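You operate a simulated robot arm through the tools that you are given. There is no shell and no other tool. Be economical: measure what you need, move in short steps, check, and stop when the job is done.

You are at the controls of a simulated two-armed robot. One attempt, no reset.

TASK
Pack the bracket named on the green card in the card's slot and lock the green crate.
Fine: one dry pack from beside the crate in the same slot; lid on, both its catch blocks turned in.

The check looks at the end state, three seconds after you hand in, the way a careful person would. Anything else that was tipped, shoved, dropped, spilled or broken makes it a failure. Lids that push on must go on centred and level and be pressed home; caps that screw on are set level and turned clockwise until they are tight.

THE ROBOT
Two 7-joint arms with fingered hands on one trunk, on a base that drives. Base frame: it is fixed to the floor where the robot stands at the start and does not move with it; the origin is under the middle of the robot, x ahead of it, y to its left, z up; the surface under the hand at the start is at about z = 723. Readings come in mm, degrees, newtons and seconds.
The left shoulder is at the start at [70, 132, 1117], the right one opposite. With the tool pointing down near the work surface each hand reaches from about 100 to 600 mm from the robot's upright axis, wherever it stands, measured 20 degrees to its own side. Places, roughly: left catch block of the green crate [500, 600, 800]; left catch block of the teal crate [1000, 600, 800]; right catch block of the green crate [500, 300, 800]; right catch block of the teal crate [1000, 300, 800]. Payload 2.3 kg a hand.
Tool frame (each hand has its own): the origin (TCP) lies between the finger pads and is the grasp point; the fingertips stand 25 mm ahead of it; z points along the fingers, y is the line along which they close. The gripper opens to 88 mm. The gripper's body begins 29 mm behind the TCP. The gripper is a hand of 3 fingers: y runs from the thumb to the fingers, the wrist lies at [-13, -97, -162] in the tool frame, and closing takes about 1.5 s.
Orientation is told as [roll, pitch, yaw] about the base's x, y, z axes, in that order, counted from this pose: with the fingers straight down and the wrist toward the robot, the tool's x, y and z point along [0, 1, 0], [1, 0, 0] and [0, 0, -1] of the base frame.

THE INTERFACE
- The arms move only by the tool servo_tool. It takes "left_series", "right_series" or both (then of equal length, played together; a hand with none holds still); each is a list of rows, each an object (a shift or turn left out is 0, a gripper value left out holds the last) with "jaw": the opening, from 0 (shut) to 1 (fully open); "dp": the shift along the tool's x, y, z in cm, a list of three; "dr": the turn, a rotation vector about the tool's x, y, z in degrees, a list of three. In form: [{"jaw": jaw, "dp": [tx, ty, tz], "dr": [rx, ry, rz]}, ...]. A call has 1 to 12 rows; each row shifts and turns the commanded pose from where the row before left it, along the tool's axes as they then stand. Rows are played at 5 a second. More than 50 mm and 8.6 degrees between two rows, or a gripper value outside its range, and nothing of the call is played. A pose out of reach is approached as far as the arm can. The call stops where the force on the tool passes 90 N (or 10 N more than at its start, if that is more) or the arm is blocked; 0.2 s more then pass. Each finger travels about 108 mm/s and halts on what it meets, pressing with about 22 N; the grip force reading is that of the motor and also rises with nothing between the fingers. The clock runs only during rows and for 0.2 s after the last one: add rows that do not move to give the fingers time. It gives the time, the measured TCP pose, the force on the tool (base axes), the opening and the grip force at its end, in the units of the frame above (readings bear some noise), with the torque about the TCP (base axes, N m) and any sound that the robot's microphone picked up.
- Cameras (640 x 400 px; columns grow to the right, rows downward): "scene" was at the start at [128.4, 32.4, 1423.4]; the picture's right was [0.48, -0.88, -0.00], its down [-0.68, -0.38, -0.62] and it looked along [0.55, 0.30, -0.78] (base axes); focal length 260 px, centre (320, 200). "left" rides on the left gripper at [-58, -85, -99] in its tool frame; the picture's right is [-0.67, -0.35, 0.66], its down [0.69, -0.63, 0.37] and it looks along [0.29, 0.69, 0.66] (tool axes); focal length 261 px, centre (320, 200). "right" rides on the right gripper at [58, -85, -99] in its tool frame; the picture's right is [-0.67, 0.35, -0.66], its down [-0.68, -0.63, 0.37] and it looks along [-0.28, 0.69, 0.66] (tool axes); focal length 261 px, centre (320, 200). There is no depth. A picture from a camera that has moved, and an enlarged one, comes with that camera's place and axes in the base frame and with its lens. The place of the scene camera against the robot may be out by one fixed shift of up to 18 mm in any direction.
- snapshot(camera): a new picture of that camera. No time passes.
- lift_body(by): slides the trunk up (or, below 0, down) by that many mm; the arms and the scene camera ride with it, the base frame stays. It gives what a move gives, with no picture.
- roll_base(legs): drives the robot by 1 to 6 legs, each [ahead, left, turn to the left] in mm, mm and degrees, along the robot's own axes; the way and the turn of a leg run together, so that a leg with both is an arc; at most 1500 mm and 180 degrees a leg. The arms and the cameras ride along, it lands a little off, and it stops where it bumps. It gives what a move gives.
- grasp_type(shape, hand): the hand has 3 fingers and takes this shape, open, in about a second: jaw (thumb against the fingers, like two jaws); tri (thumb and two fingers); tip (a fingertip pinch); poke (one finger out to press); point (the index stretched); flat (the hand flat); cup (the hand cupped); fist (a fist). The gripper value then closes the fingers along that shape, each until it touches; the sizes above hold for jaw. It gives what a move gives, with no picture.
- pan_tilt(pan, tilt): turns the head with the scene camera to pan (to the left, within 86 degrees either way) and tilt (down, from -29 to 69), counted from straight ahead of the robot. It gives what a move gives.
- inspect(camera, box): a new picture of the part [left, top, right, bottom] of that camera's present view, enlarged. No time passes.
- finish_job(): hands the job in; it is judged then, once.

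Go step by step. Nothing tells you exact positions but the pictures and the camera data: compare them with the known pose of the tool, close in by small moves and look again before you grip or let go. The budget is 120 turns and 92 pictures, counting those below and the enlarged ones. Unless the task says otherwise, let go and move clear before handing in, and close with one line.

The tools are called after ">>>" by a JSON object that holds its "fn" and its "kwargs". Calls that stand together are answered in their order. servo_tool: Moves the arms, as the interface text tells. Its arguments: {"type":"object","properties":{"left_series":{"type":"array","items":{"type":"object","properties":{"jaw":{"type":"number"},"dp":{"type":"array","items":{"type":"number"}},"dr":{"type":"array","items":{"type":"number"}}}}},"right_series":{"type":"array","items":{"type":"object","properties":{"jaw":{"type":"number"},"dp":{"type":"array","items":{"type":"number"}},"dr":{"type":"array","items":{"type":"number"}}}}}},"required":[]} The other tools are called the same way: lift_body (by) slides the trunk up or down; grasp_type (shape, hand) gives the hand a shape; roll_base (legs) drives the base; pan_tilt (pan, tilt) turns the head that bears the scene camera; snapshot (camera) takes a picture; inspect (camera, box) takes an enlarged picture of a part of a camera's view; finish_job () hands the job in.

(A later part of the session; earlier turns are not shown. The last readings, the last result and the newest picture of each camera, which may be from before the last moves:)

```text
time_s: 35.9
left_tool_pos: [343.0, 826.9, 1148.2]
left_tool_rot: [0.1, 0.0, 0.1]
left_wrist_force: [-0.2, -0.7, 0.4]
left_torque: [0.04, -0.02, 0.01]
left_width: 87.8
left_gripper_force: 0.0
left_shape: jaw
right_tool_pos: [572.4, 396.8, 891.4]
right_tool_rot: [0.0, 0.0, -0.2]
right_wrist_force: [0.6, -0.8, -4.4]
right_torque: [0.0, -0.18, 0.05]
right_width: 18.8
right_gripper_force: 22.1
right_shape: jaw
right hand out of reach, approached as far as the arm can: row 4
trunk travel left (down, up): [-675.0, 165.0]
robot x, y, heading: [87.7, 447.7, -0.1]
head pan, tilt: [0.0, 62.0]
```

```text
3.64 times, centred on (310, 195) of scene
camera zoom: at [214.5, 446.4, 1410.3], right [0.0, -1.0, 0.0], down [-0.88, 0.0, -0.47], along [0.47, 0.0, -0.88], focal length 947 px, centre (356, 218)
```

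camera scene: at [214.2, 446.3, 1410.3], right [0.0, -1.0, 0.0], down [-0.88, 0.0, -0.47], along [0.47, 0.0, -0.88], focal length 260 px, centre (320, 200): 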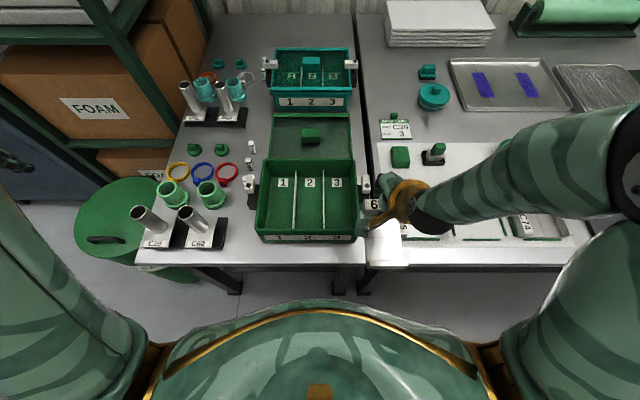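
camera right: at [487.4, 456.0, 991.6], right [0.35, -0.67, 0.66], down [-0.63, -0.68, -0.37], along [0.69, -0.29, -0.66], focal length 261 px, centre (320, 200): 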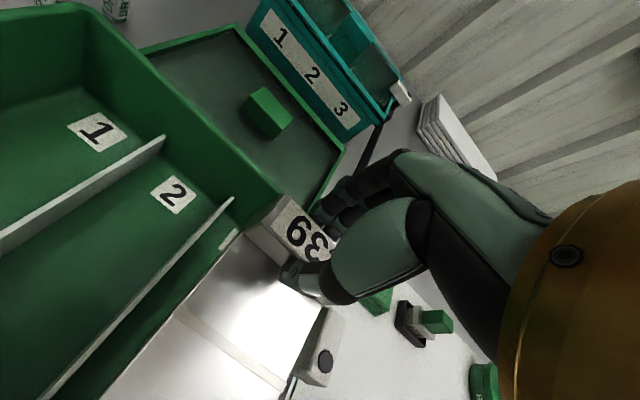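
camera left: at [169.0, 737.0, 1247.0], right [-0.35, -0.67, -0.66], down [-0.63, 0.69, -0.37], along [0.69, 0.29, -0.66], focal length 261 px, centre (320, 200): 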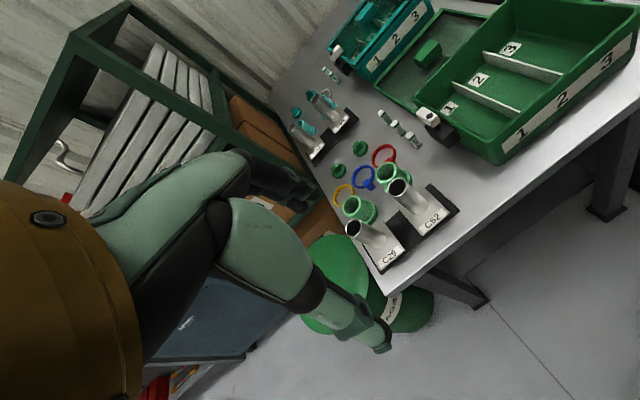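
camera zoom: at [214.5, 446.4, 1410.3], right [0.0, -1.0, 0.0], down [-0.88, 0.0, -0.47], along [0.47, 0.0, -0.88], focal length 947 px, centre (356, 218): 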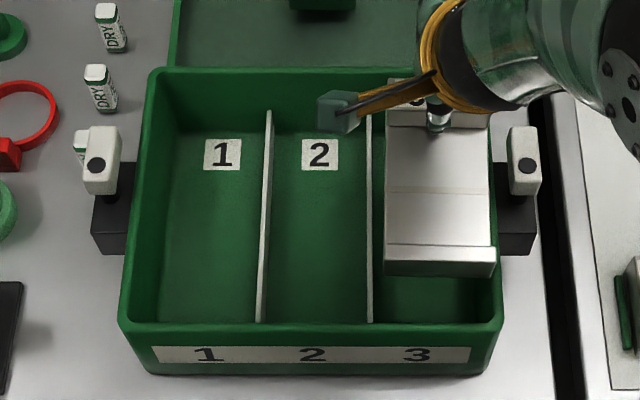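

Bracket is centred over slot 3 laterally; front margin is slim, so I shift 9 mm back and lower into the slot partway.

>>> {"fn": "servo_tool", "kwargs": {"right_series": [{"dp": [0, 0.9, 0], "dr": [0, 0, -0.2]}, {"dp": [-0.05, 0, 2]}, {"dp": [0, 0, 2]}, {"dp": [0, 0, 2]}, {"dp": [0, 0, 1.5]}, {}]}}

>>> {"fn": "inspect", "kwargs": {"camera": "right", "box": [40, 150, 340, 400]}}

>>> {"fn": "inspect", "kwargs": {"camera": "scene", "box": [290, 140, 390, 250]}}

```text
time_s: 37.3
left_tool_pos: [343.1, 825.7, 1146.7]
left_tool_rot: [0.0, 0.0, 0.1]
left_wrist_force: [0.2, -0.1, -0.3]
left_torque: [0.03, -0.01, 0.02]
left_width: 87.4
left_gripper_force: 0.0
left_shape: jaw
right_tool_pos: [582.4, 397.9, 816.5]
right_tool_rot: [0.0, -0.1, 0.0]
right_wrist_force: [-0.9, -0.5, -3.4]
right_torque: [-0.04, -0.17, -0.05]
right_width: 18.6
right_gripper_force: 22.5
right_shape: jaw
trunk travel left (down, up): [-675.0, 165.0]
robot x, y, heading: [88.1, 451.7, 0.1]
head pan, tilt: [0.0, 62.0]
```

```text
1.60 times, centred on (190, 275) of right
camera zoom: at [496.9, 455.3, 917.0], right [0.35, -0.67, 0.66], down [-0.63, -0.69, -0.37], along [0.7, -0.28, -0.66], focal length 417 px, centre (528, 80)
```

zoom: 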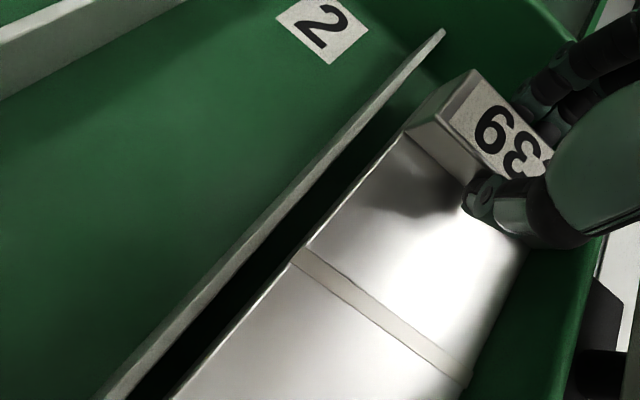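

```text
3.64 times, centred on (340, 195) of scene
camera zoom: at [214.5, 446.6, 1410.3], right [0.0, -1.0, 0.0], down [-0.88, 0.0, -0.47], along [0.47, 0.0, -0.88], focal length 947 px, centre (247, 218)
```

zoom: 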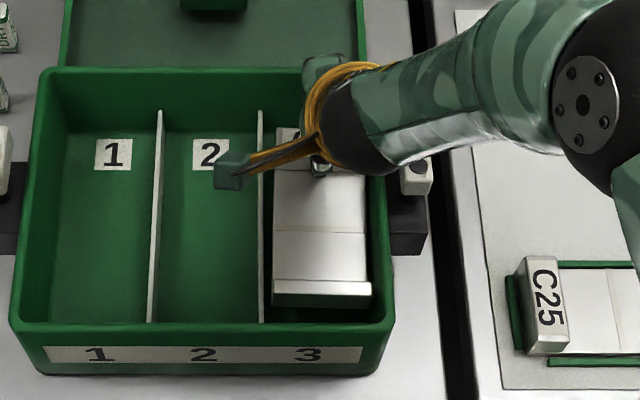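

Clean fit with clearance on both sides. Lowering to the floor gently.

>>> {"fn": "servo_tool", "kwargs": {"right_series": [{"dp": [-0.05, 0, 2]}, {"dp": [0, 0, 1.5]}, {"dp": [0, 0, 0.7]}, {"dp": [0, 0, 0.3]}, {}]}}

>>> {"fn": "inspect", "kwargs": {"camera": "right", "box": [40, 150, 340, 400]}}

```text
time_s: 38.5
left_tool_pos: [341.7, 826.3, 1146.7]
left_tool_rot: [0.1, 0.0, 0.1]
left_wrist_force: [-0.2, 0.3, -0.7]
left_torque: [0.01, -0.01, 0.01]
left_width: 87.5
left_gripper_force: 0.2
left_shape: jaw
right_tool_pos: [582.1, 398.0, 771.0]
right_tool_rot: [-0.1, -0.1, 0.1]
right_wrist_force: [0.1, -1.0, -2.2]
right_torque: [-0.02, 0.01, 0.01]
right_width: 19.0
right_gripper_force: 22.0
right_shape: jaw
trunk travel left (down, up): [-675.0, 165.0]
robot x, y, heading: [89.6, 446.1, -0.0]
head pan, tilt: [0.0, 62.0]
```

```text
1.60 times, centred on (190, 275) of right
camera zoom: at [496.6, 454.9, 872.1], right [0.35, -0.67, 0.66], down [-0.63, -0.69, -0.37], along [0.7, -0.28, -0.66], focal length 417 px, centre (528, 80)
```

zoom: 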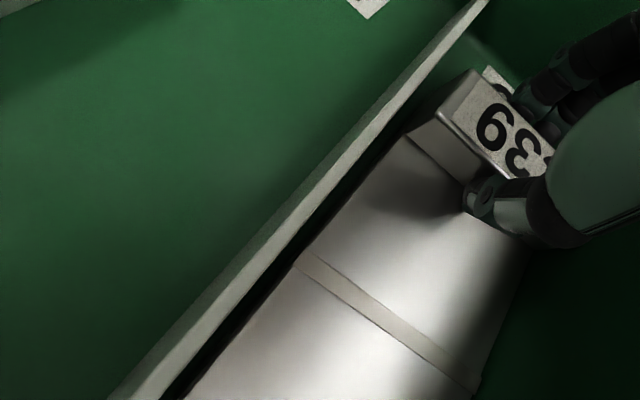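

Far end is touching. Lower a few mm more to seat it.

>>> {"fn": "servo_tool", "kwargs": {"right_series": [{"dp": [0, 0, 0.15]}, {"dp": [0, 0, 0.15]}, {}]}}

```text
time_s: 39.3
left_tool_pos: [342.7, 825.6, 1145.9]
left_tool_rot: [-0.1, 0.1, 0.1]
left_wrist_force: [0.5, 0.2, -0.4]
left_torque: [0.02, 0.0, 0.03]
left_width: 87.7
left_gripper_force: 0.0
left_shape: jaw
right_tool_pos: [582.6, 396.6, 767.5]
right_tool_rot: [0.0, 0.0, 0.0]
right_wrist_force: [0.0, -0.4, -2.2]
right_torque: [-0.02, 0.06, -0.01]
right_width: 18.9
right_gripper_force: 21.9
right_shape: jaw
trunk travel left (down, up): [-675.0, 165.0]
robot x, y, heading: [86.8, 449.9, 0.1]
head pan, tilt: [0.0, 62.0]
```

>>> {"fn": "servo_tool", "kwargs": {"right_series": [{"dp": [0, 0, 0.15]}, {"dp": [0, 0, 0.15]}, {}]}}

```text
time_s: 40.1
left_tool_pos: [340.9, 826.6, 1146.4]
left_tool_rot: [-0.1, 0.0, 0.0]
left_wrist_force: [1.1, -1.0, 0.5]
left_torque: [-0.01, -0.04, 0.0]
left_width: 87.4
left_gripper_force: 0.0
left_shape: jaw
right_tool_pos: [581.8, 397.3, 765.7]
right_tool_rot: [0.0, 0.0, 0.0]
right_wrist_force: [0.8, 0.5, 2.8]
right_torque: [0.01, 0.07, 0.0]
right_width: 19.3
right_gripper_force: 22.0
right_shape: jaw
trunk travel left (down, up): [-675.0, 165.0]
robot x, y, heading: [87.2, 449.5, -0.1]
head pan, tilt: [0.0, 62.0]
```

Seated on the floor. Release with a modest opening and lift straight out.

>>> {"fn": "servo_tool", "kwargs": {"right_series": [{"jaw": 0.25}, {"jaw": 0.4}, {}, {}, {"dp": [0, 0, -2]}, {"dp": [0, 0, -3]}, {"dp": [0, 0, -4]}, {"dp": [0, 0, -4]}, {}]}}

>>> {"fn": "inspect", "kwargs": {"camera": "scene", "box": [230, 140, 390, 250]}}

>>> {"fn": "snapshot", "kwargs": {"camera": "right"}}

```text
time_s: 42.1
left_tool_pos: [343.2, 826.4, 1146.7]
left_tool_rot: [0.0, 0.1, 0.1]
left_wrist_force: [0.1, -1.1, 0.1]
left_torque: [0.0, 0.0, 0.0]
left_width: 87.4
left_gripper_force: 0.0
left_shape: jaw
right_tool_pos: [582.9, 398.3, 896.7]
right_tool_rot: [0.1, 0.0, 0.0]
right_wrist_force: [0.3, -0.6, -0.3]
right_torque: [0.03, -0.01, -0.03]
right_width: 35.1
right_gripper_force: 0.0
right_shape: jaw
trunk travel left (down, up): [-675.0, 165.0]
robot x, y, heading: [85.7, 448.9, 0.1]
head pan, tilt: [0.0, 62.0]
```

```text
3.64 times, centred on (310, 195) of scene
camera zoom: at [214.1, 446.6, 1410.3], right [0.0, -1.0, 0.0], down [-0.88, 0.0, -0.47], along [0.47, 0.0, -0.88], focal length 947 px, centre (356, 218)
```

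zoom: 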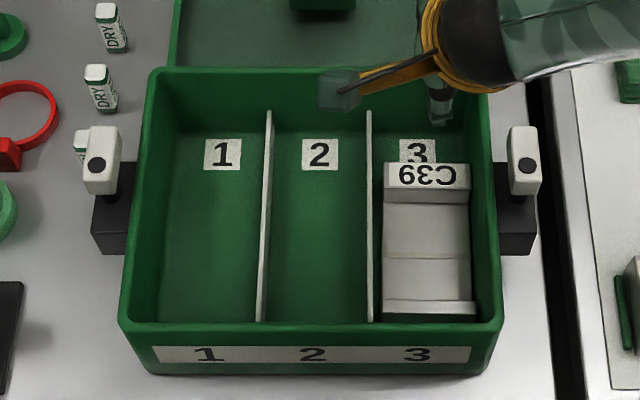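

```text
51 pictures are left
camera right: at [496.6, 455.5, 997.1], right [0.35, -0.67, 0.65], down [-0.63, -0.69, -0.37], along [0.69, -0.28, -0.66], focal length 261 px, centre (320, 200)
```

right: 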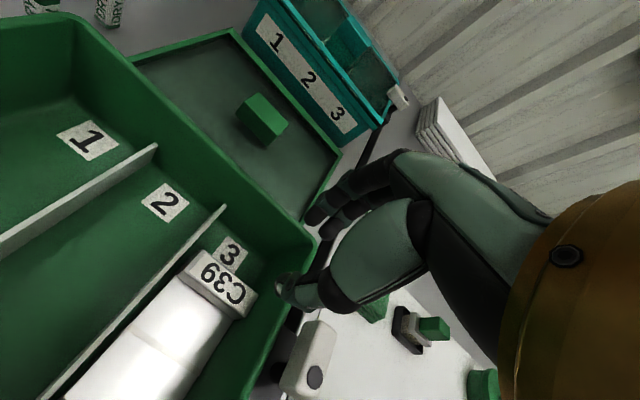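

C39 is in slot 3. Now raise the right arm, and drive forward in steps (the lid and packs are beyond reach from here).

>>> {"fn": "servo_tool", "kwargs": {"right_series": [{"dp": [0, -4, -2]}, {"dp": [0, -4, -3]}, {"dp": [-3, -3, -3]}, {"dp": [-3, 0, -3]}, {}]}}

>>> {"fn": "roll_base", "kwargs": {"legs": [[70, 0, 0]]}}

>>> {"fn": "roll_base", "kwargs": {"legs": [[70, 0, 0]]}}

>>> {"fn": "snapshot", "kwargs": {"camera": "scene"}}

>>> {"fn": "snapshot", "kwargs": {"camera": "left"}}

```text
refused: row 3 steps farther than a row can; nothing moved
```

```text
time_s: 43.1
left_tool_pos: [408.0, 825.9, 1148.0]
left_tool_rot: [0.0, -0.3, 0.1]
left_wrist_force: [0.1, 0.0, -0.3]
left_torque: [0.04, 0.0, -0.01]
left_width: 87.4
left_gripper_force: 0.0
left_shape: jaw
right_tool_pos: [648.5, 397.8, 898.5]
right_tool_rot: [0.2, -0.3, 0.1]
right_wrist_force: [-0.4, -0.8, -0.8]
right_torque: [0.02, -0.02, -0.01]
right_width: 35.0
right_gripper_force: 0.1
right_shape: jaw
trunk travel left (down, up): [-675.0, 165.0]
robot x, y, heading: [155.5, 449.8, 0.2]
head pan, tilt: [0.0, 62.0]
```

```text
time_s: 44.2
left_tool_pos: [468.1, 828.9, 1148.6]
left_tool_rot: [0.3, 0.1, 1.1]
left_wrist_force: [0.0, 0.3, 0.4]
left_torque: [0.02, 0.06, 0.02]
left_width: 87.8
left_gripper_force: 0.1
left_shape: jaw
right_tool_pos: [714.3, 406.0, 896.0]
right_tool_rot: [0.4, 0.1, 0.9]
right_wrist_force: [-0.4, -0.3, -1.2]
right_torque: [0.03, -0.01, 0.0]
right_width: 34.9
right_gripper_force: 0.0
right_shape: jaw
trunk travel left (down, up): [-675.0, 165.0]
robot x, y, heading: [221.6, 458.2, 1.0]
head pan, tilt: [0.0, 62.0]
stopped in leg 1: the robot was blocked; the commanded pose is now the measured one
```

```text
50 pictures are left
camera scene: at [346.4, 445.9, 1410.3], right [0.02, -1.0, -0.01], down [-0.88, -0.01, -0.47], along [0.47, 0.01, -0.88], focal length 260 px, centre (320, 200)
```

scene: 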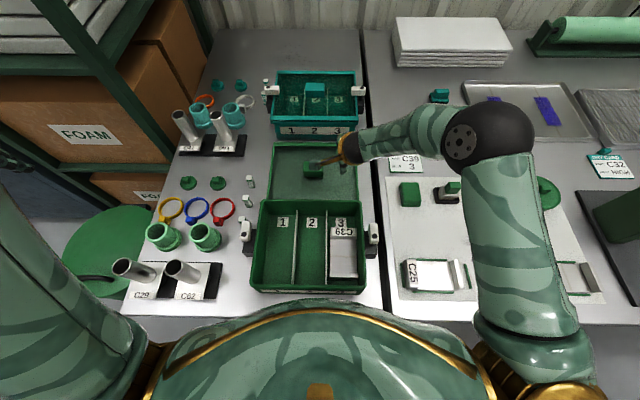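

```text
49 pictures are left
camera left: at [383.3, 770.2, 1248.7], right [-0.34, -0.67, -0.66], down [-0.64, 0.68, -0.36], along [0.69, 0.3, -0.66], focal length 261 px, centre (320, 200)
```

left: 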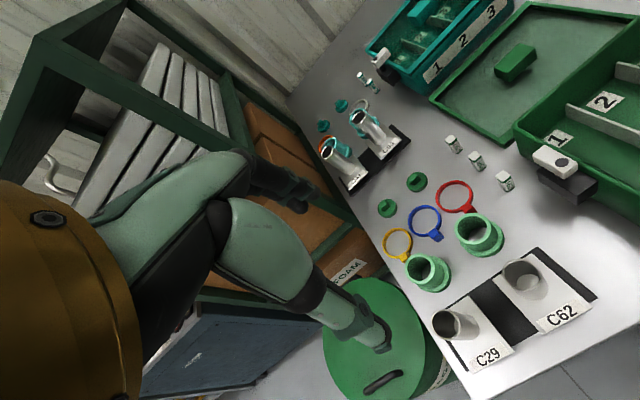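

The base touched at x≈221; I'll back off 12 mm and straighten. Then look at the packs closely.

>>> {"fn": "roll_base", "kwargs": {"legs": [[-12, 0, -1]]}}

>>> {"fn": "inspect", "kwargs": {"camera": "left", "box": [420, 100, 600, 220]}}

>>> {"fn": "inspect", "kwargs": {"camera": "scene", "box": [220, 120, 400, 300]}}

```text
time_s: 45.0
left_tool_pos: [465.0, 830.3, 1145.6]
left_tool_rot: [0.1, 0.2, 0.2]
left_wrist_force: [-0.3, 0.3, -0.1]
left_torque: [-0.04, 0.03, 0.02]
left_width: 87.5
left_gripper_force: 0.1
left_shape: jaw
right_tool_pos: [704.3, 403.0, 894.9]
right_tool_rot: [0.1, 0.1, 0.1]
right_wrist_force: [-0.4, 0.4, 0.1]
right_torque: [0.01, 0.01, -0.01]
right_width: 35.1
right_gripper_force: 0.1
right_shape: jaw
trunk travel left (down, up): [-675.0, 165.0]
robot x, y, heading: [205.2, 453.5, 0.1]
head pan, tilt: [0.0, 62.0]
```

```text
3.33 times, centred on (510, 160) of left
camera zoom: at [379.0, 774.8, 1246.3], right [-0.35, -0.67, -0.65], down [-0.63, 0.68, -0.36], along [0.69, 0.29, -0.66], focal length 869 px, centre (-313, 333)
```

zoom: 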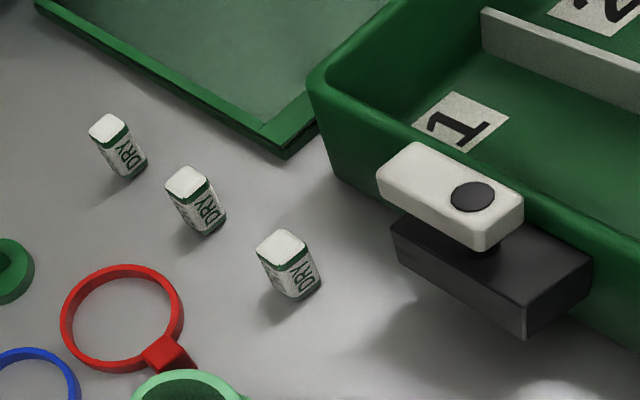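

```text
2.22 times, centred on (310, 210) of scene
camera zoom: at [337.0, 452.3, 1410.0], right [0.0, -1.0, 0.0], down [-0.88, 0.0, -0.47], along [0.47, 0.0, -0.88], focal length 579 px, centre (342, 178)
```

zoom: 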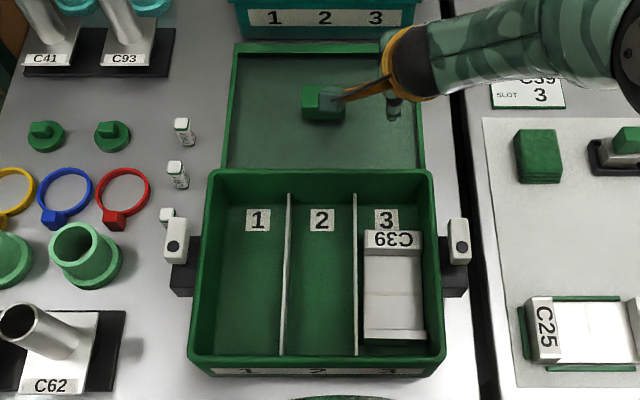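

Packs A/B/C at about x 607/673/737, y≈670, tops ≈770. I'll park the right arm up and away, and bring the left hand above pack B.

>>> {"fn": "servo_tool", "kwargs": {"right_series": [{"dp": [0, -3, -3]}, {"dp": [0, -3, -3]}, {"dp": [-3, -2, -3]}, {"dp": [-4, -1, -2]}, {"dp": [-4, -1, -2]}, {"dp": [-4, 0, 0]}, {"dp": [-4, 0, 0]}, {}], "left_series": [{"dp": [-3, 4, 0], "jaw": 0.55}, {"dp": [-3, 4, 0]}, {"dp": [-3, 3, 2]}, {"dp": [-3, 3, 2]}, {"dp": [-2, 2, 4]}, {"dp": [-2, 2, 4]}, {"dp": [0, 0, 5]}, {"dp": [0, 0, 3]}]}}

>>> {"fn": "snapshot", "kwargs": {"camera": "left"}}

```text
time_s: 46.8
left_tool_pos: [641.7, 671.9, 947.4]
left_tool_rot: [0.1, 0.0, 0.3]
left_wrist_force: [0.2, -0.7, -0.3]
left_torque: [0.0, 0.0, 0.02]
left_width: 49.0
left_gripper_force: 0.1
left_shape: jaw
right_tool_pos: [603.0, 211.8, 1026.1]
right_tool_rot: [0.2, -0.2, 0.0]
right_wrist_force: [0.7, 0.7, -0.1]
right_torque: [0.0, -0.01, -0.01]
right_width: 35.0
right_gripper_force: 0.1
right_shape: jaw
trunk travel left (down, up): [-675.0, 165.0]
robot x, y, heading: [204.2, 456.9, 0.2]
head pan, tilt: [0.0, 62.0]
```

```text
46 pictures are left
camera left: at [555.7, 614.9, 1047.5], right [-0.35, -0.67, -0.66], down [-0.63, 0.69, -0.36], along [0.69, 0.29, -0.66], focal length 261 px, centre (320, 200)
```

left: 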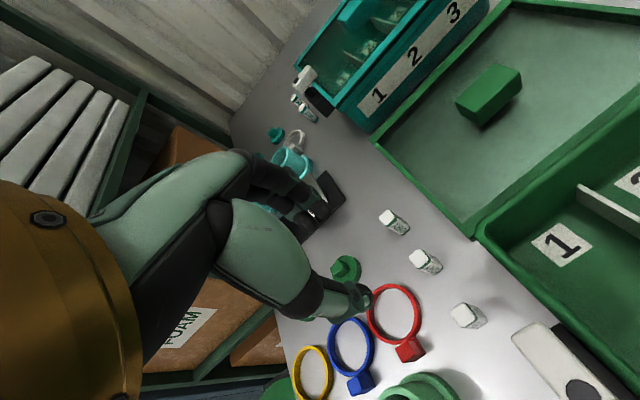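

Triangulated pack B top centre at (677, 669, 764). Descending, with a check just above.

>>> {"fn": "servo_tool", "kwargs": {"left_series": [{"dp": [-0.3, 3.5, 2], "dr": [0, 0, 0.2]}, {"dp": [0, 0, 4]}, {"dp": [0, 0, 4]}, {"dp": [0, 0, 3.5]}, {}]}}

>>> {"fn": "snapshot", "kwargs": {"camera": "left"}}

>>> {"fn": "inspect", "kwargs": {"camera": "scene", "box": [200, 140, 300, 240]}}

```text
time_s: 48.0
left_tool_pos: [677.5, 667.9, 811.9]
left_tool_rot: [-0.1, 0.0, -0.1]
left_wrist_force: [-0.8, -0.3, -0.2]
left_torque: [-0.02, 0.0, 0.04]
left_width: 48.8
left_gripper_force: 0.1
left_shape: jaw
right_tool_pos: [602.6, 211.6, 1025.4]
right_tool_rot: [0.2, -0.2, 0.0]
right_wrist_force: [-0.5, 0.0, -0.1]
right_torque: [0.0, -0.02, 0.03]
right_width: 35.0
right_gripper_force: 0.0
right_shape: jaw
trunk travel left (down, up): [-675.0, 165.0]
robot x, y, heading: [211.9, 452.5, 0.3]
head pan, tilt: [0.0, 62.0]
```

```text
45 pictures are left
camera left: at [591.1, 612.0, 912.8], right [-0.35, -0.67, -0.66], down [-0.63, 0.69, -0.37], along [0.7, 0.28, -0.66], focal length 261 px, centre (320, 200)
```

left: 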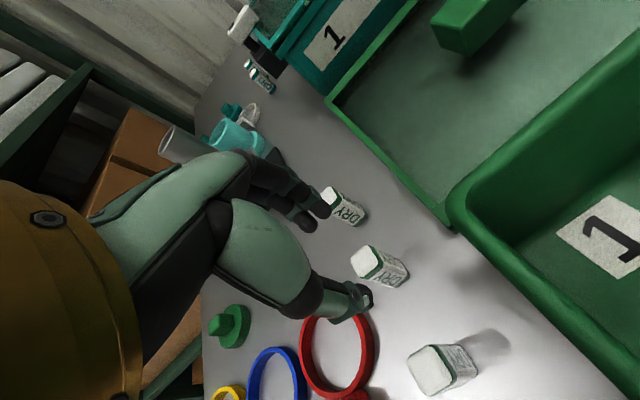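

```text
4.00 times, centred on (250, 190) of scene
camera zoom: at [332.9, 451.0, 1410.4], right [0.0, -1.0, 0.0], down [-0.88, 0.0, -0.47], along [0.47, 0.0, -0.88], focal length 1042 px, centre (600, 240)
```

zoom: 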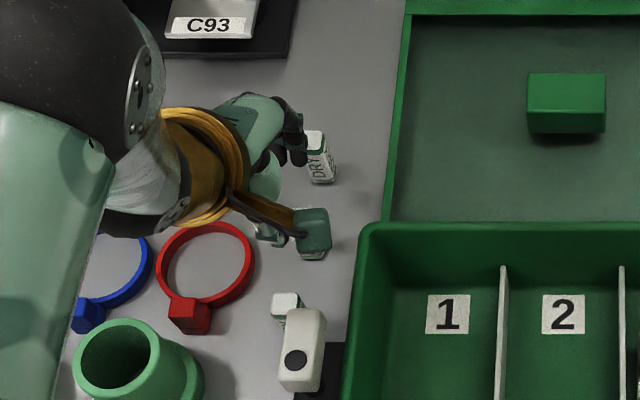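

Aligned. Descend, close on B, and lift.

>>> {"fn": "servo_tool", "kwargs": {"left_series": [{"dp": [-0.1, -0.2, 2]}, {"dp": [0, 0, 1.5]}, {"dp": [0, 0, 0.8]}, {}, {"jaw": 0.35}, {"jaw": 0.2}, {"jaw": 0.0}, {}, {}, {}]}}

>>> {"fn": "servo_tool", "kwargs": {"left_series": [{"dp": [0, 0, -1]}, {"dp": [0, 0, -2]}, {"dp": [0, 0, -4]}, {"dp": [0, 0, -4]}, {"dp": [0, 0, -3]}, {}]}}

>>> {"fn": "snapshot", "kwargs": {"camera": "left"}}

```text
time_s: 50.2
left_tool_pos: [676.0, 666.9, 769.9]
left_tool_rot: [0.0, -0.1, -0.1]
left_wrist_force: [0.1, 1.2, -0.4]
left_torque: [0.01, 0.01, 0.02]
left_width: 12.7
left_gripper_force: 22.1
left_shape: jaw
right_tool_pos: [602.6, 212.9, 1024.8]
right_tool_rot: [0.1, -0.1, 0.0]
right_wrist_force: [-0.3, -0.1, -0.8]
right_torque: [-0.02, -0.03, 0.0]
right_width: 35.2
right_gripper_force: 0.1
right_shape: jaw
trunk travel left (down, up): [-675.0, 165.0]
robot x, y, heading: [210.0, 453.2, -0.3]
head pan, tilt: [0.0, 62.0]
```

```text
time_s: 51.6
left_tool_pos: [675.3, 666.4, 908.8]
left_tool_rot: [0.0, 0.0, -0.1]
left_wrist_force: [0.3, 0.4, -0.3]
left_torque: [0.0, -0.01, 0.01]
left_width: 12.5
left_gripper_force: 21.8
left_shape: jaw
right_tool_pos: [603.2, 211.5, 1026.1]
right_tool_rot: [0.2, -0.1, 0.1]
right_wrist_force: [-0.8, -0.5, -0.4]
right_torque: [0.03, 0.0, 0.01]
right_width: 35.1
right_gripper_force: 0.0
right_shape: jaw
trunk travel left (down, up): [-675.0, 165.0]
robot x, y, heading: [207.3, 456.9, 0.1]
head pan, tilt: [0.0, 62.0]
```

```text
43 pictures are left
camera left: at [589.7, 609.7, 1010.0], right [-0.35, -0.67, -0.66], down [-0.63, 0.69, -0.37], along [0.69, 0.28, -0.66], focal length 261 px, centre (320, 200)
```

left: 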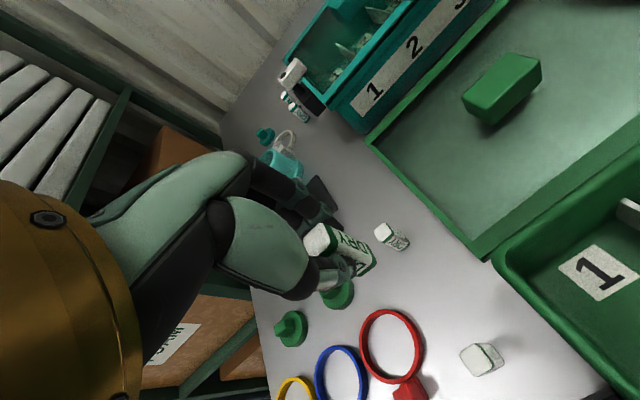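

Pack held. Carrying it above the free end of slot 3, behind the bracket's label block.

>>> {"fn": "servo_tool", "kwargs": {"left_series": [{"dp": [-4.5, -1, 0]}, {"dp": [-4.5, -1, 0]}, {"dp": [-4.5, -1, 0]}, {"dp": [-4.5, -1, 0]}, {"dp": [-4.5, -1, 0]}, {"dp": [-4.4, -0.8, 0]}, {}, {"dp": [0, 0, 2]}, {}]}}

>>> {"fn": "snapshot", "kwargs": {"camera": "left"}}

>>> {"fn": "inspect", "kwargs": {"camera": "scene", "box": [230, 160, 400, 300]}}

```text
time_s: 53.6
left_tool_pos: [616.4, 397.2, 889.1]
left_tool_rot: [0.2, 0.0, -0.2]
left_wrist_force: [-0.3, 0.3, -0.5]
left_torque: [-0.03, 0.02, 0.0]
left_width: 12.1
left_gripper_force: 21.7
left_shape: jaw
right_tool_pos: [602.2, 211.1, 1025.7]
right_tool_rot: [0.1, -0.1, 0.0]
right_wrist_force: [1.0, 0.0, -0.6]
right_torque: [0.02, 0.01, 0.01]
right_width: 35.3
right_gripper_force: 0.0
right_shape: jaw
trunk travel left (down, up): [-675.0, 165.0]
robot x, y, heading: [206.3, 456.7, 0.3]
head pan, tilt: [0.0, 62.0]
```

```text
42 pictures are left
camera left: at [529.6, 341.1, 988.6], right [-0.35, -0.67, -0.66], down [-0.63, 0.69, -0.37], along [0.7, 0.28, -0.66], focal length 261 px, centre (320, 200)
```

left: 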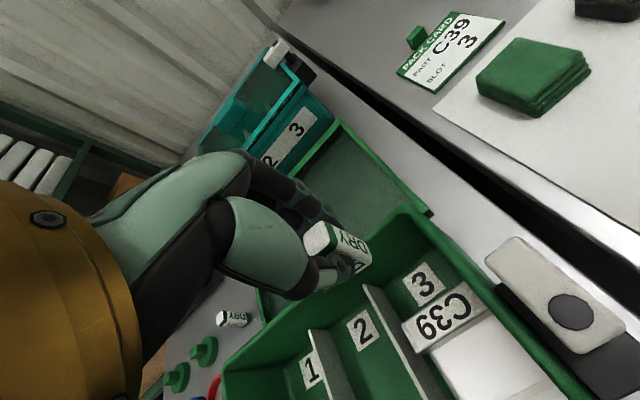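

```text
2.86 times, centred on (315, 230) of scene
camera zoom: at [333.2, 450.9, 1410.4], right [0.0, -1.0, 0.0], down [-0.88, 0.0, -0.47], along [0.47, 0.0, -0.88], focal length 744 px, centre (334, 114)
```

zoom: 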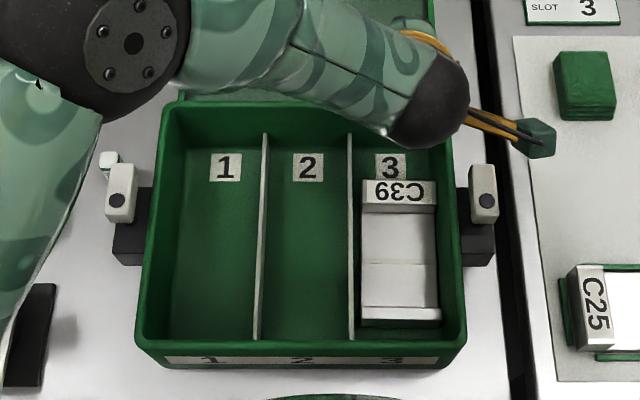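

Target spot confirmed (slot floor label at (620, 400)). Lowering the pack.

>>> {"fn": "servo_tool", "kwargs": {"left_series": [{"dp": [0.1, 0.1, 3]}, {"dp": [0, 0, 3]}, {"dp": [0, 0, 2.5]}, {"dp": [0, 0, 1.5]}, {"dp": [0, 0, 0.8]}, {}]}}

>>> {"fn": "snapshot", "kwargs": {"camera": "left"}}

```text
time_s: 54.4
left_tool_pos: [624.3, 398.8, 825.6]
left_tool_rot: [-0.1, -3.8, 0.3]
left_wrist_force: [-11.3, 1.4, 65.7]
left_torque: [0.57, -1.09, 0.08]
left_width: 14.3
left_gripper_force: 22.4
left_shape: jaw
right_tool_pos: [590.5, 212.7, 1032.3]
right_tool_rot: [-0.1, -1.0, 0.0]
right_wrist_force: [-0.5, -0.4, 0.1]
right_torque: [-0.03, 0.02, 0.0]
right_width: 35.1
right_gripper_force: 0.1
right_shape: jaw
trunk travel left (down, up): [-675.0, 165.0]
robot x, y, heading: [208.6, 453.9, 0.0]
head pan, tilt: [0.0, 62.0]
stopped in row 4 (left hand): the force on the tool passed its limit at 99 N (the readings are from after the stop); the commanded pose is now the measured one
```

```text
40 pictures are left
camera left: at [531.4, 342.4, 919.4], right [-0.3, -0.67, -0.67], down [-0.61, 0.68, -0.41], along [0.73, 0.29, -0.61], focal length 261 px, centre (320, 200)
```

left: 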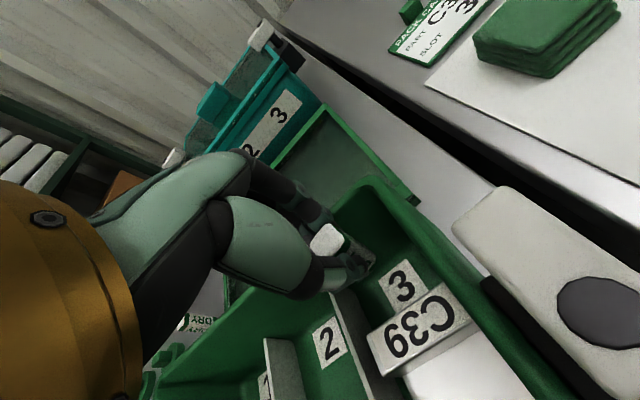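

The fingers met the rear rim (force stop). I'll lift off right away and check the crate and the rim height.

>>> {"fn": "servo_tool", "kwargs": {"left_series": [{"dp": [0, 0, -1]}, {"dp": [0, -0.5, -2], "dr": [-2, 0, 0]}, {"dp": [0, -0.5, -2], "dr": [-1.8, 0, 0]}, {}]}}

>>> {"fn": "snapshot", "kwargs": {"camera": "left"}}

>>> {"fn": "snapshot", "kwargs": {"camera": "right"}}

>>> {"fn": "snapshot", "kwargs": {"camera": "scene"}}

```text
time_s: 55.4
left_tool_pos: [618.1, 399.0, 863.3]
left_tool_rot: [-0.2, -5.9, 0.2]
left_wrist_force: [0.4, -1.0, -0.1]
left_torque: [-0.01, 0.02, 0.03]
left_width: 11.9
left_gripper_force: 21.9
left_shape: jaw
right_tool_pos: [603.1, 211.9, 1025.5]
right_tool_rot: [0.1, 0.0, 0.1]
right_wrist_force: [0.1, -1.0, -1.0]
right_torque: [0.01, 0.02, 0.03]
right_width: 34.8
right_gripper_force: 0.1
right_shape: jaw
trunk travel left (down, up): [-675.0, 165.0]
robot x, y, heading: [206.6, 459.2, 0.2]
head pan, tilt: [0.0, 62.0]
```

```text
39 pictures are left
camera left: at [521.1, 342.0, 954.2], right [-0.28, -0.67, -0.69], down [-0.59, 0.68, -0.43], along [0.76, 0.29, -0.59], focal length 261 px, centre (320, 200)
```

left: 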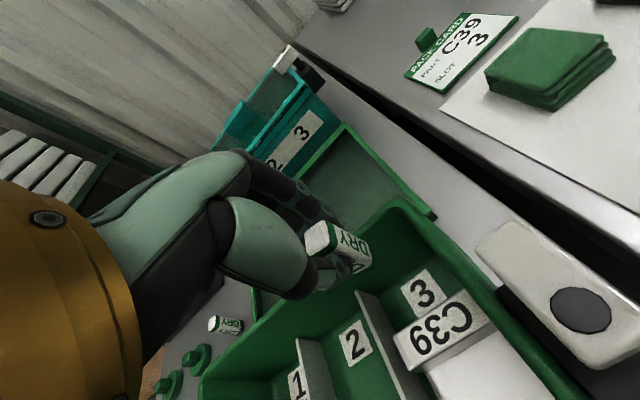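

```text
38 pictures are left
camera right: at [518.1, 269.6, 1126.4], right [0.35, -0.67, 0.65], down [-0.63, -0.69, -0.37], along [0.69, -0.28, -0.66], focal length 261 px, centre (320, 200)
```

right: 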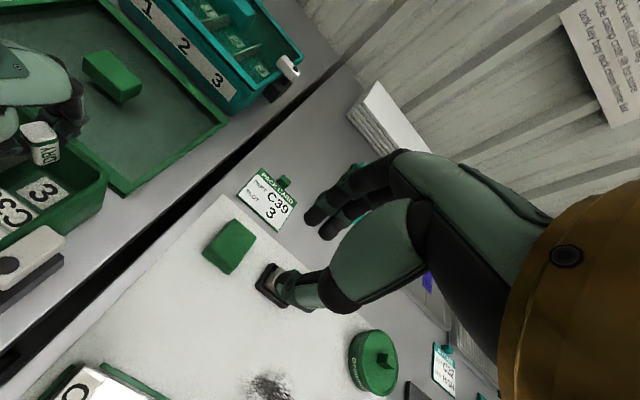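

```text
37 pictures are left
camera scene: at [334.6, 451.0, 1410.2], right [0.0, -1.0, 0.0], down [-0.88, 0.0, -0.47], along [0.47, 0.0, -0.88], focal length 260 px, centre (320, 200)
```

scene: 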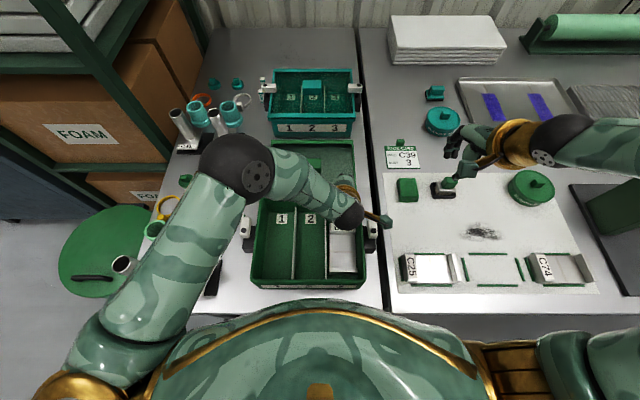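

The crate is undisturbed. I'll regrip the pack nearer its top (so fingers stay higher than the rim and label block): set it back on the table at B's spot, and re-grasp 11 mm higher.

>>> {"fn": "servo_tool", "kwargs": {"left_series": [{"dp": [0, 0, -3], "dr": [5.9, 0, 0]}, {"dp": [4.4, 1, 0]}, {"dp": [4.4, 1, 0]}, {"dp": [4.4, 1, 0]}, {"dp": [4.5, 1, 0]}, {"dp": [4.5, 1, 0]}, {"dp": [4.5, 0.8, 0]}, {"dp": [0, 0, 4]}, {"dp": [0, 0, 3]}, {}]}}

>>> {"fn": "snapshot", "kwargs": {"camera": "left"}}

```text
time_s: 57.6
left_tool_pos: [671.1, 666.6, 824.1]
left_tool_rot: [0.0, -0.1, 0.0]
left_wrist_force: [-0.8, 0.0, -0.8]
left_torque: [-0.01, 0.01, 0.01]
left_width: 11.7
left_gripper_force: 21.9
left_shape: jaw
right_tool_pos: [602.7, 212.4, 1026.5]
right_tool_rot: [0.1, -0.1, 0.0]
right_wrist_force: [0.5, 0.2, -0.3]
right_torque: [-0.01, -0.02, 0.02]
right_width: 35.2
right_gripper_force: 0.2
right_shape: jaw
trunk travel left (down, up): [-675.0, 165.0]
robot x, y, heading: [207.8, 459.7, 0.2]
head pan, tilt: [0.0, 62.0]
```

```text
36 pictures are left
camera left: at [584.7, 609.5, 924.2], right [-0.35, -0.67, -0.66], down [-0.63, 0.68, -0.37], along [0.69, 0.29, -0.66], focal length 261 px, centre (320, 200)
```

left: 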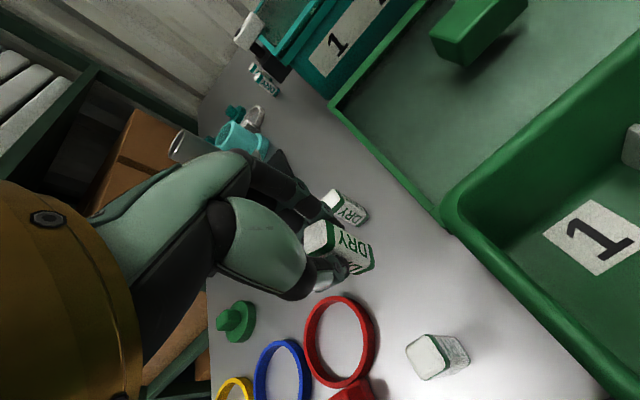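

>>> {"fn": "servo_tool", "kwargs": {"left_series": [{"dp": [0, 0, 2.5]}, {"dp": [0, 0, 2]}, {"dp": [0, 0, 0.6]}, {"dp": [0, 0, 0.2]}, {}]}}

```text
time_s: 58.8
left_tool_pos: [671.1, 666.2, 771.1]
left_tool_rot: [-0.2, 0.0, 0.1]
left_wrist_force: [0.5, -0.1, -0.5]
left_torque: [0.04, 0.0, -0.03]
left_width: 11.6
left_gripper_force: 21.9
left_shape: jaw
right_tool_pos: [603.1, 211.5, 1026.7]
right_tool_rot: [0.1, -0.1, -0.1]
right_wrist_force: [-0.6, 0.0, 0.0]
right_torque: [-0.03, 0.01, 0.0]
right_width: 35.1
right_gripper_force: 0.1
right_shape: jaw
trunk travel left (down, up): [-675.0, 165.0]
robot x, y, heading: [205.8, 456.0, 0.2]
head pan, tilt: [0.0, 62.0]
```

>>> {"fn": "servo_tool", "kwargs": {"left_series": [{"dp": [0, 0, 0.15]}, {"dp": [0, 0, 0.15]}, {}]}}

>>> {"fn": "inspect", "kwargs": {"camera": "left", "box": [280, 180, 420, 300]}}

```text
time_s: 59.6
left_tool_pos: [670.5, 666.5, 768.0]
left_tool_rot: [0.0, -0.1, 0.1]
left_wrist_force: [-0.5, 0.8, 4.4]
left_torque: [0.06, -0.02, -0.01]
left_width: 11.5
left_gripper_force: 21.8
left_shape: jaw
right_tool_pos: [600.5, 211.8, 1025.8]
right_tool_rot: [0.1, -0.1, 0.0]
right_wrist_force: [-1.0, -0.7, 0.4]
right_torque: [-0.02, -0.03, -0.01]
right_width: 35.1
right_gripper_force: 0.0
right_shape: jaw
trunk travel left (down, up): [-675.0, 165.0]
robot x, y, heading: [206.6, 454.7, 0.1]
head pan, tilt: [0.0, 62.0]
```

```text
3.33 times, centred on (350, 240) of left
camera zoom: at [584.1, 609.3, 868.3], right [-0.35, -0.67, -0.66], down [-0.63, 0.68, -0.37], along [0.7, 0.29, -0.66], focal length 869 px, centre (220, 67)
```

zoom: 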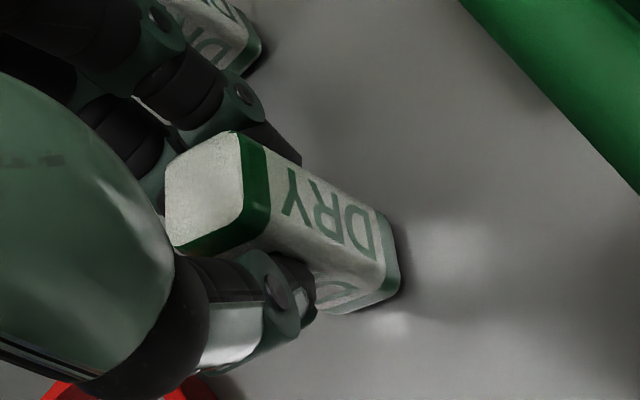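

Standing on the table. Open slightly, rise 11 mm, close, lift.

>>> {"fn": "servo_tool", "kwargs": {"left_series": [{"jaw": 0.2}, {"jaw": 0.3}, {}, {}, {"dp": [0, 0, -1.1]}, {}, {"jaw": 0.15}, {"jaw": 0}, {}, {}, {}, {}]}}

>>> {"fn": "servo_tool", "kwargs": {"left_series": [{"dp": [0, 0, -1]}, {"dp": [0, 0, -2]}, {"dp": [0, 0, -4]}, {"dp": [0, 0, -4]}, {"dp": [0, 0, -3]}, {}]}}

>>> {"fn": "inspect", "kwargs": {"camera": "left", "box": [240, 160, 440, 320]}}

```text
time_s: 62.2
left_tool_pos: [670.6, 665.9, 778.4]
left_tool_rot: [-0.1, -0.1, 0.2]
left_wrist_force: [-0.1, 0.0, 0.7]
left_torque: [0.02, -0.03, -0.01]
left_width: 8.9
left_gripper_force: 21.4
left_shape: jaw
right_tool_pos: [603.2, 211.7, 1026.7]
right_tool_rot: [0.1, -0.1, 0.0]
right_wrist_force: [0.4, 0.0, -0.3]
right_torque: [0.02, 0.02, -0.02]
right_width: 35.0
right_gripper_force: 0.1
right_shape: jaw
trunk travel left (down, up): [-675.0, 165.0]
robot x, y, heading: [204.9, 456.1, 0.1]
head pan, tilt: [0.0, 62.0]
```

```text
time_s: 63.6
left_tool_pos: [670.5, 665.7, 919.6]
left_tool_rot: [-0.2, 0.0, 0.1]
left_wrist_force: [-0.2, -0.4, -0.4]
left_torque: [0.04, 0.03, 0.0]
left_width: 8.8
left_gripper_force: 21.9
left_shape: jaw
right_tool_pos: [603.1, 212.7, 1026.6]
right_tool_rot: [0.1, 0.0, -0.1]
right_wrist_force: [0.1, -0.5, -0.4]
right_torque: [-0.01, 0.01, -0.01]
right_width: 35.0
right_gripper_force: 0.0
right_shape: jaw
trunk travel left (down, up): [-675.0, 165.0]
robot x, y, heading: [209.8, 455.0, 0.1]
head pan, tilt: [0.0, 62.0]
```

```text
2.50 times, centred on (340, 240) of left
camera zoom: at [584.8, 609.4, 1018.0], right [-0.35, -0.67, -0.66], down [-0.63, 0.68, -0.37], along [0.69, 0.29, -0.66], focal length 652 px, centre (270, 100)
```

zoom: 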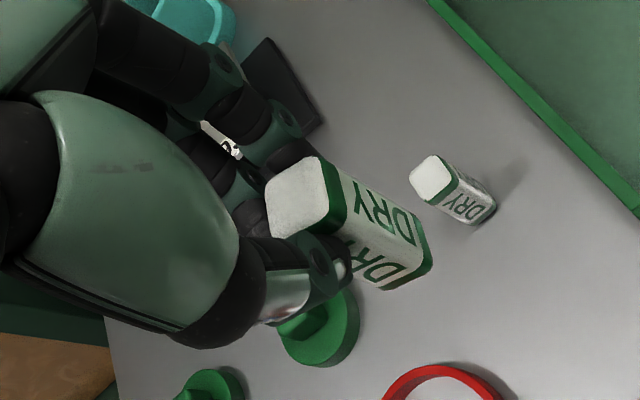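

Held near the top now. Back to the slot with a slight 8° lean away from the rear rim.

>>> {"fn": "servo_tool", "kwargs": {"left_series": [{"dp": [-4.5, -1.1, 0]}, {"dp": [-4.5, -1.1, 0]}, {"dp": [-4.5, -1.1, 0]}, {"dp": [-4.5, -1.1, 0]}, {"dp": [-4.5, -1.1, 0]}, {"dp": [-4.3, -1.1, 0]}, {"dr": [-4, 0, 0]}, {"dr": [-4, 0, 0]}, {"dp": [0, 0, 3]}, {"dp": [0, 0, 2.5]}, {}]}}

>>> {"fn": "snapshot", "kwargs": {"camera": "left"}}

>>> {"fn": "snapshot", "kwargs": {"camera": "right"}}

```text
time_s: 66.0
left_tool_pos: [612.4, 398.5, 864.3]
left_tool_rot: [0.0, -8.1, 0.1]
left_wrist_force: [-0.3, 0.1, 0.0]
left_torque: [-0.01, 0.01, 0.02]
left_width: 8.5
left_gripper_force: 22.2
left_shape: jaw
right_tool_pos: [602.6, 211.4, 1026.3]
right_tool_rot: [0.1, -0.1, 0.0]
right_wrist_force: [-0.3, -0.5, -0.7]
right_torque: [-0.02, 0.01, 0.01]
right_width: 35.1
right_gripper_force: 0.0
right_shape: jaw
trunk travel left (down, up): [-675.0, 165.0]
robot x, y, heading: [210.0, 453.9, 0.1]
head pan, tilt: [0.0, 62.0]
```

```text
33 pictures are left
camera left: at [513.6, 341.4, 951.6], right [-0.25, -0.67, -0.7], down [-0.57, 0.68, -0.45], along [0.78, 0.29, -0.56], focal length 261 px, centre (320, 200)
```

left: 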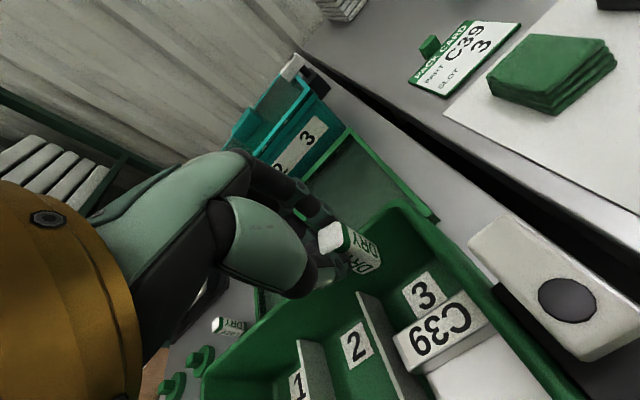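

```text
32 pictures are left
camera right: at [516.8, 269.6, 1126.9], right [0.35, -0.67, 0.66], down [-0.63, -0.69, -0.37], along [0.7, -0.28, -0.66], focal length 261 px, centre (320, 200)
```

right: 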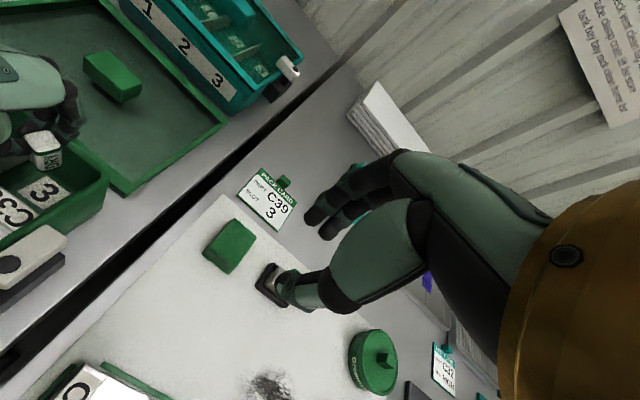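

>>> {"fn": "inspect", "kwargs": {"camera": "right", "box": [0, 60, 160, 260]}}

```text
2.00 times, centred on (80, 160) of right
camera zoom: at [516.8, 269.6, 1126.9], right [0.35, -0.67, 0.66], down [-0.63, -0.69, -0.37], along [0.7, -0.28, -0.66], focal length 521 px, centre (800, 280)
```

zoom: 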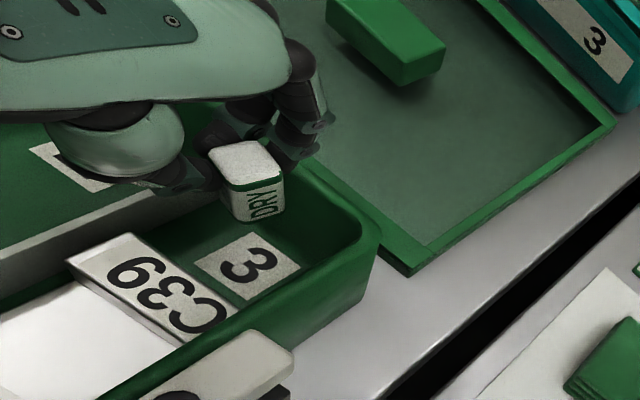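

Fingers bulge toward the rear rim above the pack; I'll lean a bit more (14°), shift 10 mm toward me, and lower vertically.

>>> {"fn": "servo_tool", "kwargs": {"left_series": [{"dr": [-3, 0, 0]}, {"dp": [0, -0.97, -0.24], "dr": [-3, 0, 0]}, {"dp": [0, -0.48, 1.94]}, {"dp": [0, -0.48, 1.94]}, {"dp": [0, -0.36, 1.45]}, {"dp": [0, -0.24, 0.97]}, {}]}}

>>> {"fn": "snapshot", "kwargs": {"camera": "left"}}

>>> {"fn": "inspect", "kwargs": {"camera": "right", "box": [0, 60, 160, 260]}}

```text
time_s: 67.6
left_tool_pos: [602.2, 398.8, 799.6]
left_tool_rot: [-0.1, -14.0, 0.1]
left_wrist_force: [-0.9, 0.4, -0.3]
left_torque: [0.01, 0.01, 0.02]
left_width: 8.4
left_gripper_force: 22.3
left_shape: jaw
right_tool_pos: [603.8, 210.9, 1025.7]
right_tool_rot: [0.0, -0.1, 0.0]
right_wrist_force: [0.1, 0.0, 0.2]
right_torque: [-0.02, -0.01, -0.01]
right_width: 35.1
right_gripper_force: 0.0
right_shape: jaw
trunk travel left (down, up): [-675.0, 165.0]
robot x, y, heading: [209.1, 457.2, 0.0]
head pan, tilt: [0.0, 62.0]
```

```text
30 pictures are left
camera left: at [495.4, 341.1, 876.0], right [-0.18, -0.67, -0.72], down [-0.52, 0.68, -0.51], along [0.83, 0.29, -0.47], focal length 261 px, centre (320, 200)
```

left: 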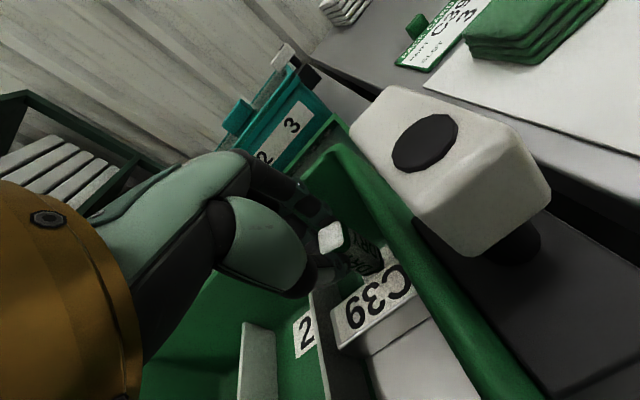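

```text
2.00 times, centred on (80, 160) of right
camera zoom: at [517.2, 269.7, 1126.8], right [0.35, -0.67, 0.66], down [-0.63, -0.69, -0.37], along [0.7, -0.28, -0.66], focal length 521 px, centre (800, 280)
```

zoom: 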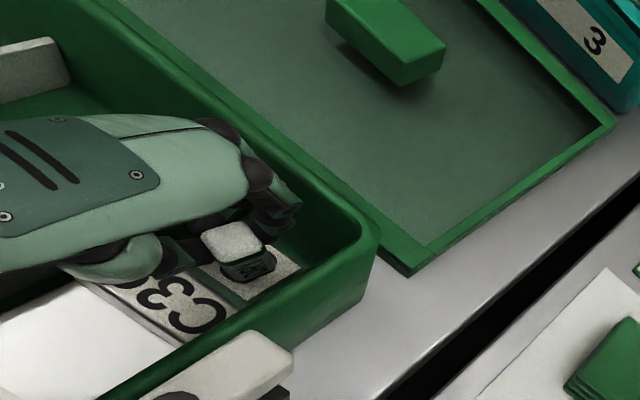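

Clear of the rim and on target. Lowering the last bit.

>>> {"fn": "servo_tool", "kwargs": {"left_series": [{"dp": [0, -0.17, 0.68]}, {"dp": [0, -0.1, 0.4]}, {"dp": [0, -0.05, 0.2]}, {}]}}

```text
time_s: 68.6
left_tool_pos: [602.6, 398.6, 787.0]
left_tool_rot: [0.0, -14.1, 0.3]
left_wrist_force: [0.3, -0.3, 0.3]
left_torque: [0.04, -0.02, 0.01]
left_width: 8.7
left_gripper_force: 21.6
left_shape: jaw
right_tool_pos: [602.1, 212.2, 1026.7]
right_tool_rot: [0.1, -0.1, 0.0]
right_wrist_force: [0.4, 0.2, 0.5]
right_torque: [0.03, -0.04, 0.03]
right_width: 35.2
right_gripper_force: 0.1
right_shape: jaw
trunk travel left (down, up): [-675.0, 165.0]
robot x, y, heading: [209.9, 456.8, 0.1]
head pan, tilt: [0.0, 62.0]
```

>>> {"fn": "servo_tool", "kwargs": {"left_series": [{"dp": [0, -0.03, 0.12]}, {"dp": [0, -0.03, 0.12]}, {"dp": [0, -0.03, 0.12]}, {}]}}

>>> {"fn": "inspect", "kwargs": {"camera": "right", "box": [0, 60, 160, 260]}}

```text
time_s: 69.6
left_tool_pos: [602.0, 398.1, 784.7]
left_tool_rot: [-0.2, -14.3, 0.2]
left_wrist_force: [2.4, 2.6, 15.2]
left_torque: [0.06, -0.19, 0.04]
left_width: 9.1
left_gripper_force: 22.1
left_shape: jaw
right_tool_pos: [601.4, 212.7, 1026.7]
right_tool_rot: [0.1, -0.3, -0.1]
right_wrist_force: [-0.1, 0.1, -0.8]
right_torque: [0.01, 0.03, 0.03]
right_width: 35.1
right_gripper_force: 0.0
right_shape: jaw
trunk travel left (down, up): [-675.0, 165.0]
robot x, y, heading: [213.1, 455.7, 0.4]
head pan, tilt: [0.0, 62.0]
```

```text
2.00 times, centred on (80, 160) of right
camera zoom: at [515.2, 271.2, 1127.8], right [0.35, -0.67, 0.66], down [-0.63, -0.69, -0.37], along [0.7, -0.28, -0.66], focal length 521 px, centre (800, 280)
```

zoom: 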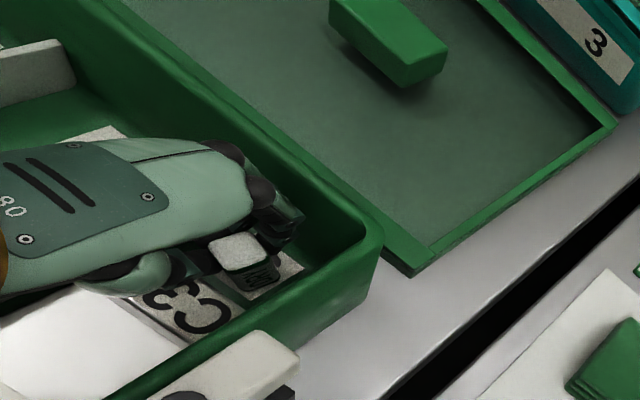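

Contact made; ease off 1 mm, release gently, and lift vertically.

>>> {"fn": "servo_tool", "kwargs": {"left_series": [{"dp": [0, 0.03, -0.12]}, {"jaw": 0.15}, {"jaw": 0.25}, {}, {}, {"dp": [0, 0.24, -0.97]}, {"dp": [0, 0.48, -1.94]}, {"dp": [0, 0.48, -1.94]}, {"dp": [0, 0.97, -3.88]}, {}]}}

>>> {"fn": "inspect", "kwargs": {"camera": "right", "box": [0, 60, 160, 260]}}

```text
time_s: 71.8
left_tool_pos: [603.5, 399.0, 874.0]
left_tool_rot: [-0.1, -14.1, 0.1]
left_wrist_force: [0.1, 0.0, 0.9]
left_torque: [0.01, 0.01, -0.01]
left_width: 21.9
left_gripper_force: 0.0
left_shape: jaw
right_tool_pos: [602.5, 212.0, 1025.3]
right_tool_rot: [0.0, 0.0, 0.0]
right_wrist_force: [-0.6, -0.6, 0.3]
right_torque: [0.01, 0.01, 0.01]
right_width: 35.0
right_gripper_force: 0.2
right_shape: jaw
trunk travel left (down, up): [-675.0, 165.0]
robot x, y, heading: [209.9, 456.9, 0.1]
head pan, tilt: [0.0, 62.0]
```

```text
2.00 times, centred on (80, 160) of right
camera zoom: at [517.6, 269.7, 1126.7], right [0.35, -0.67, 0.66], down [-0.63, -0.69, -0.37], along [0.7, -0.28, -0.66], focal length 521 px, centre (800, 280)
```

zoom: 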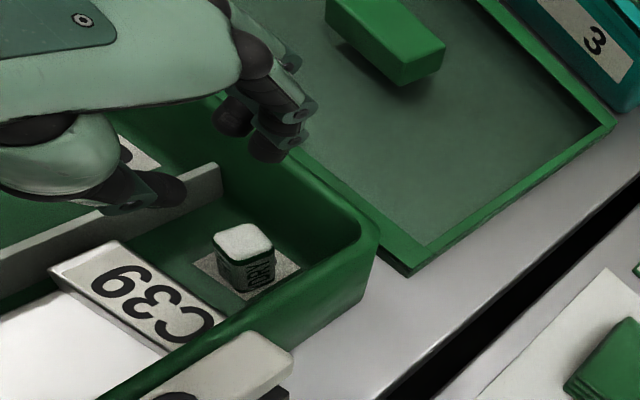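

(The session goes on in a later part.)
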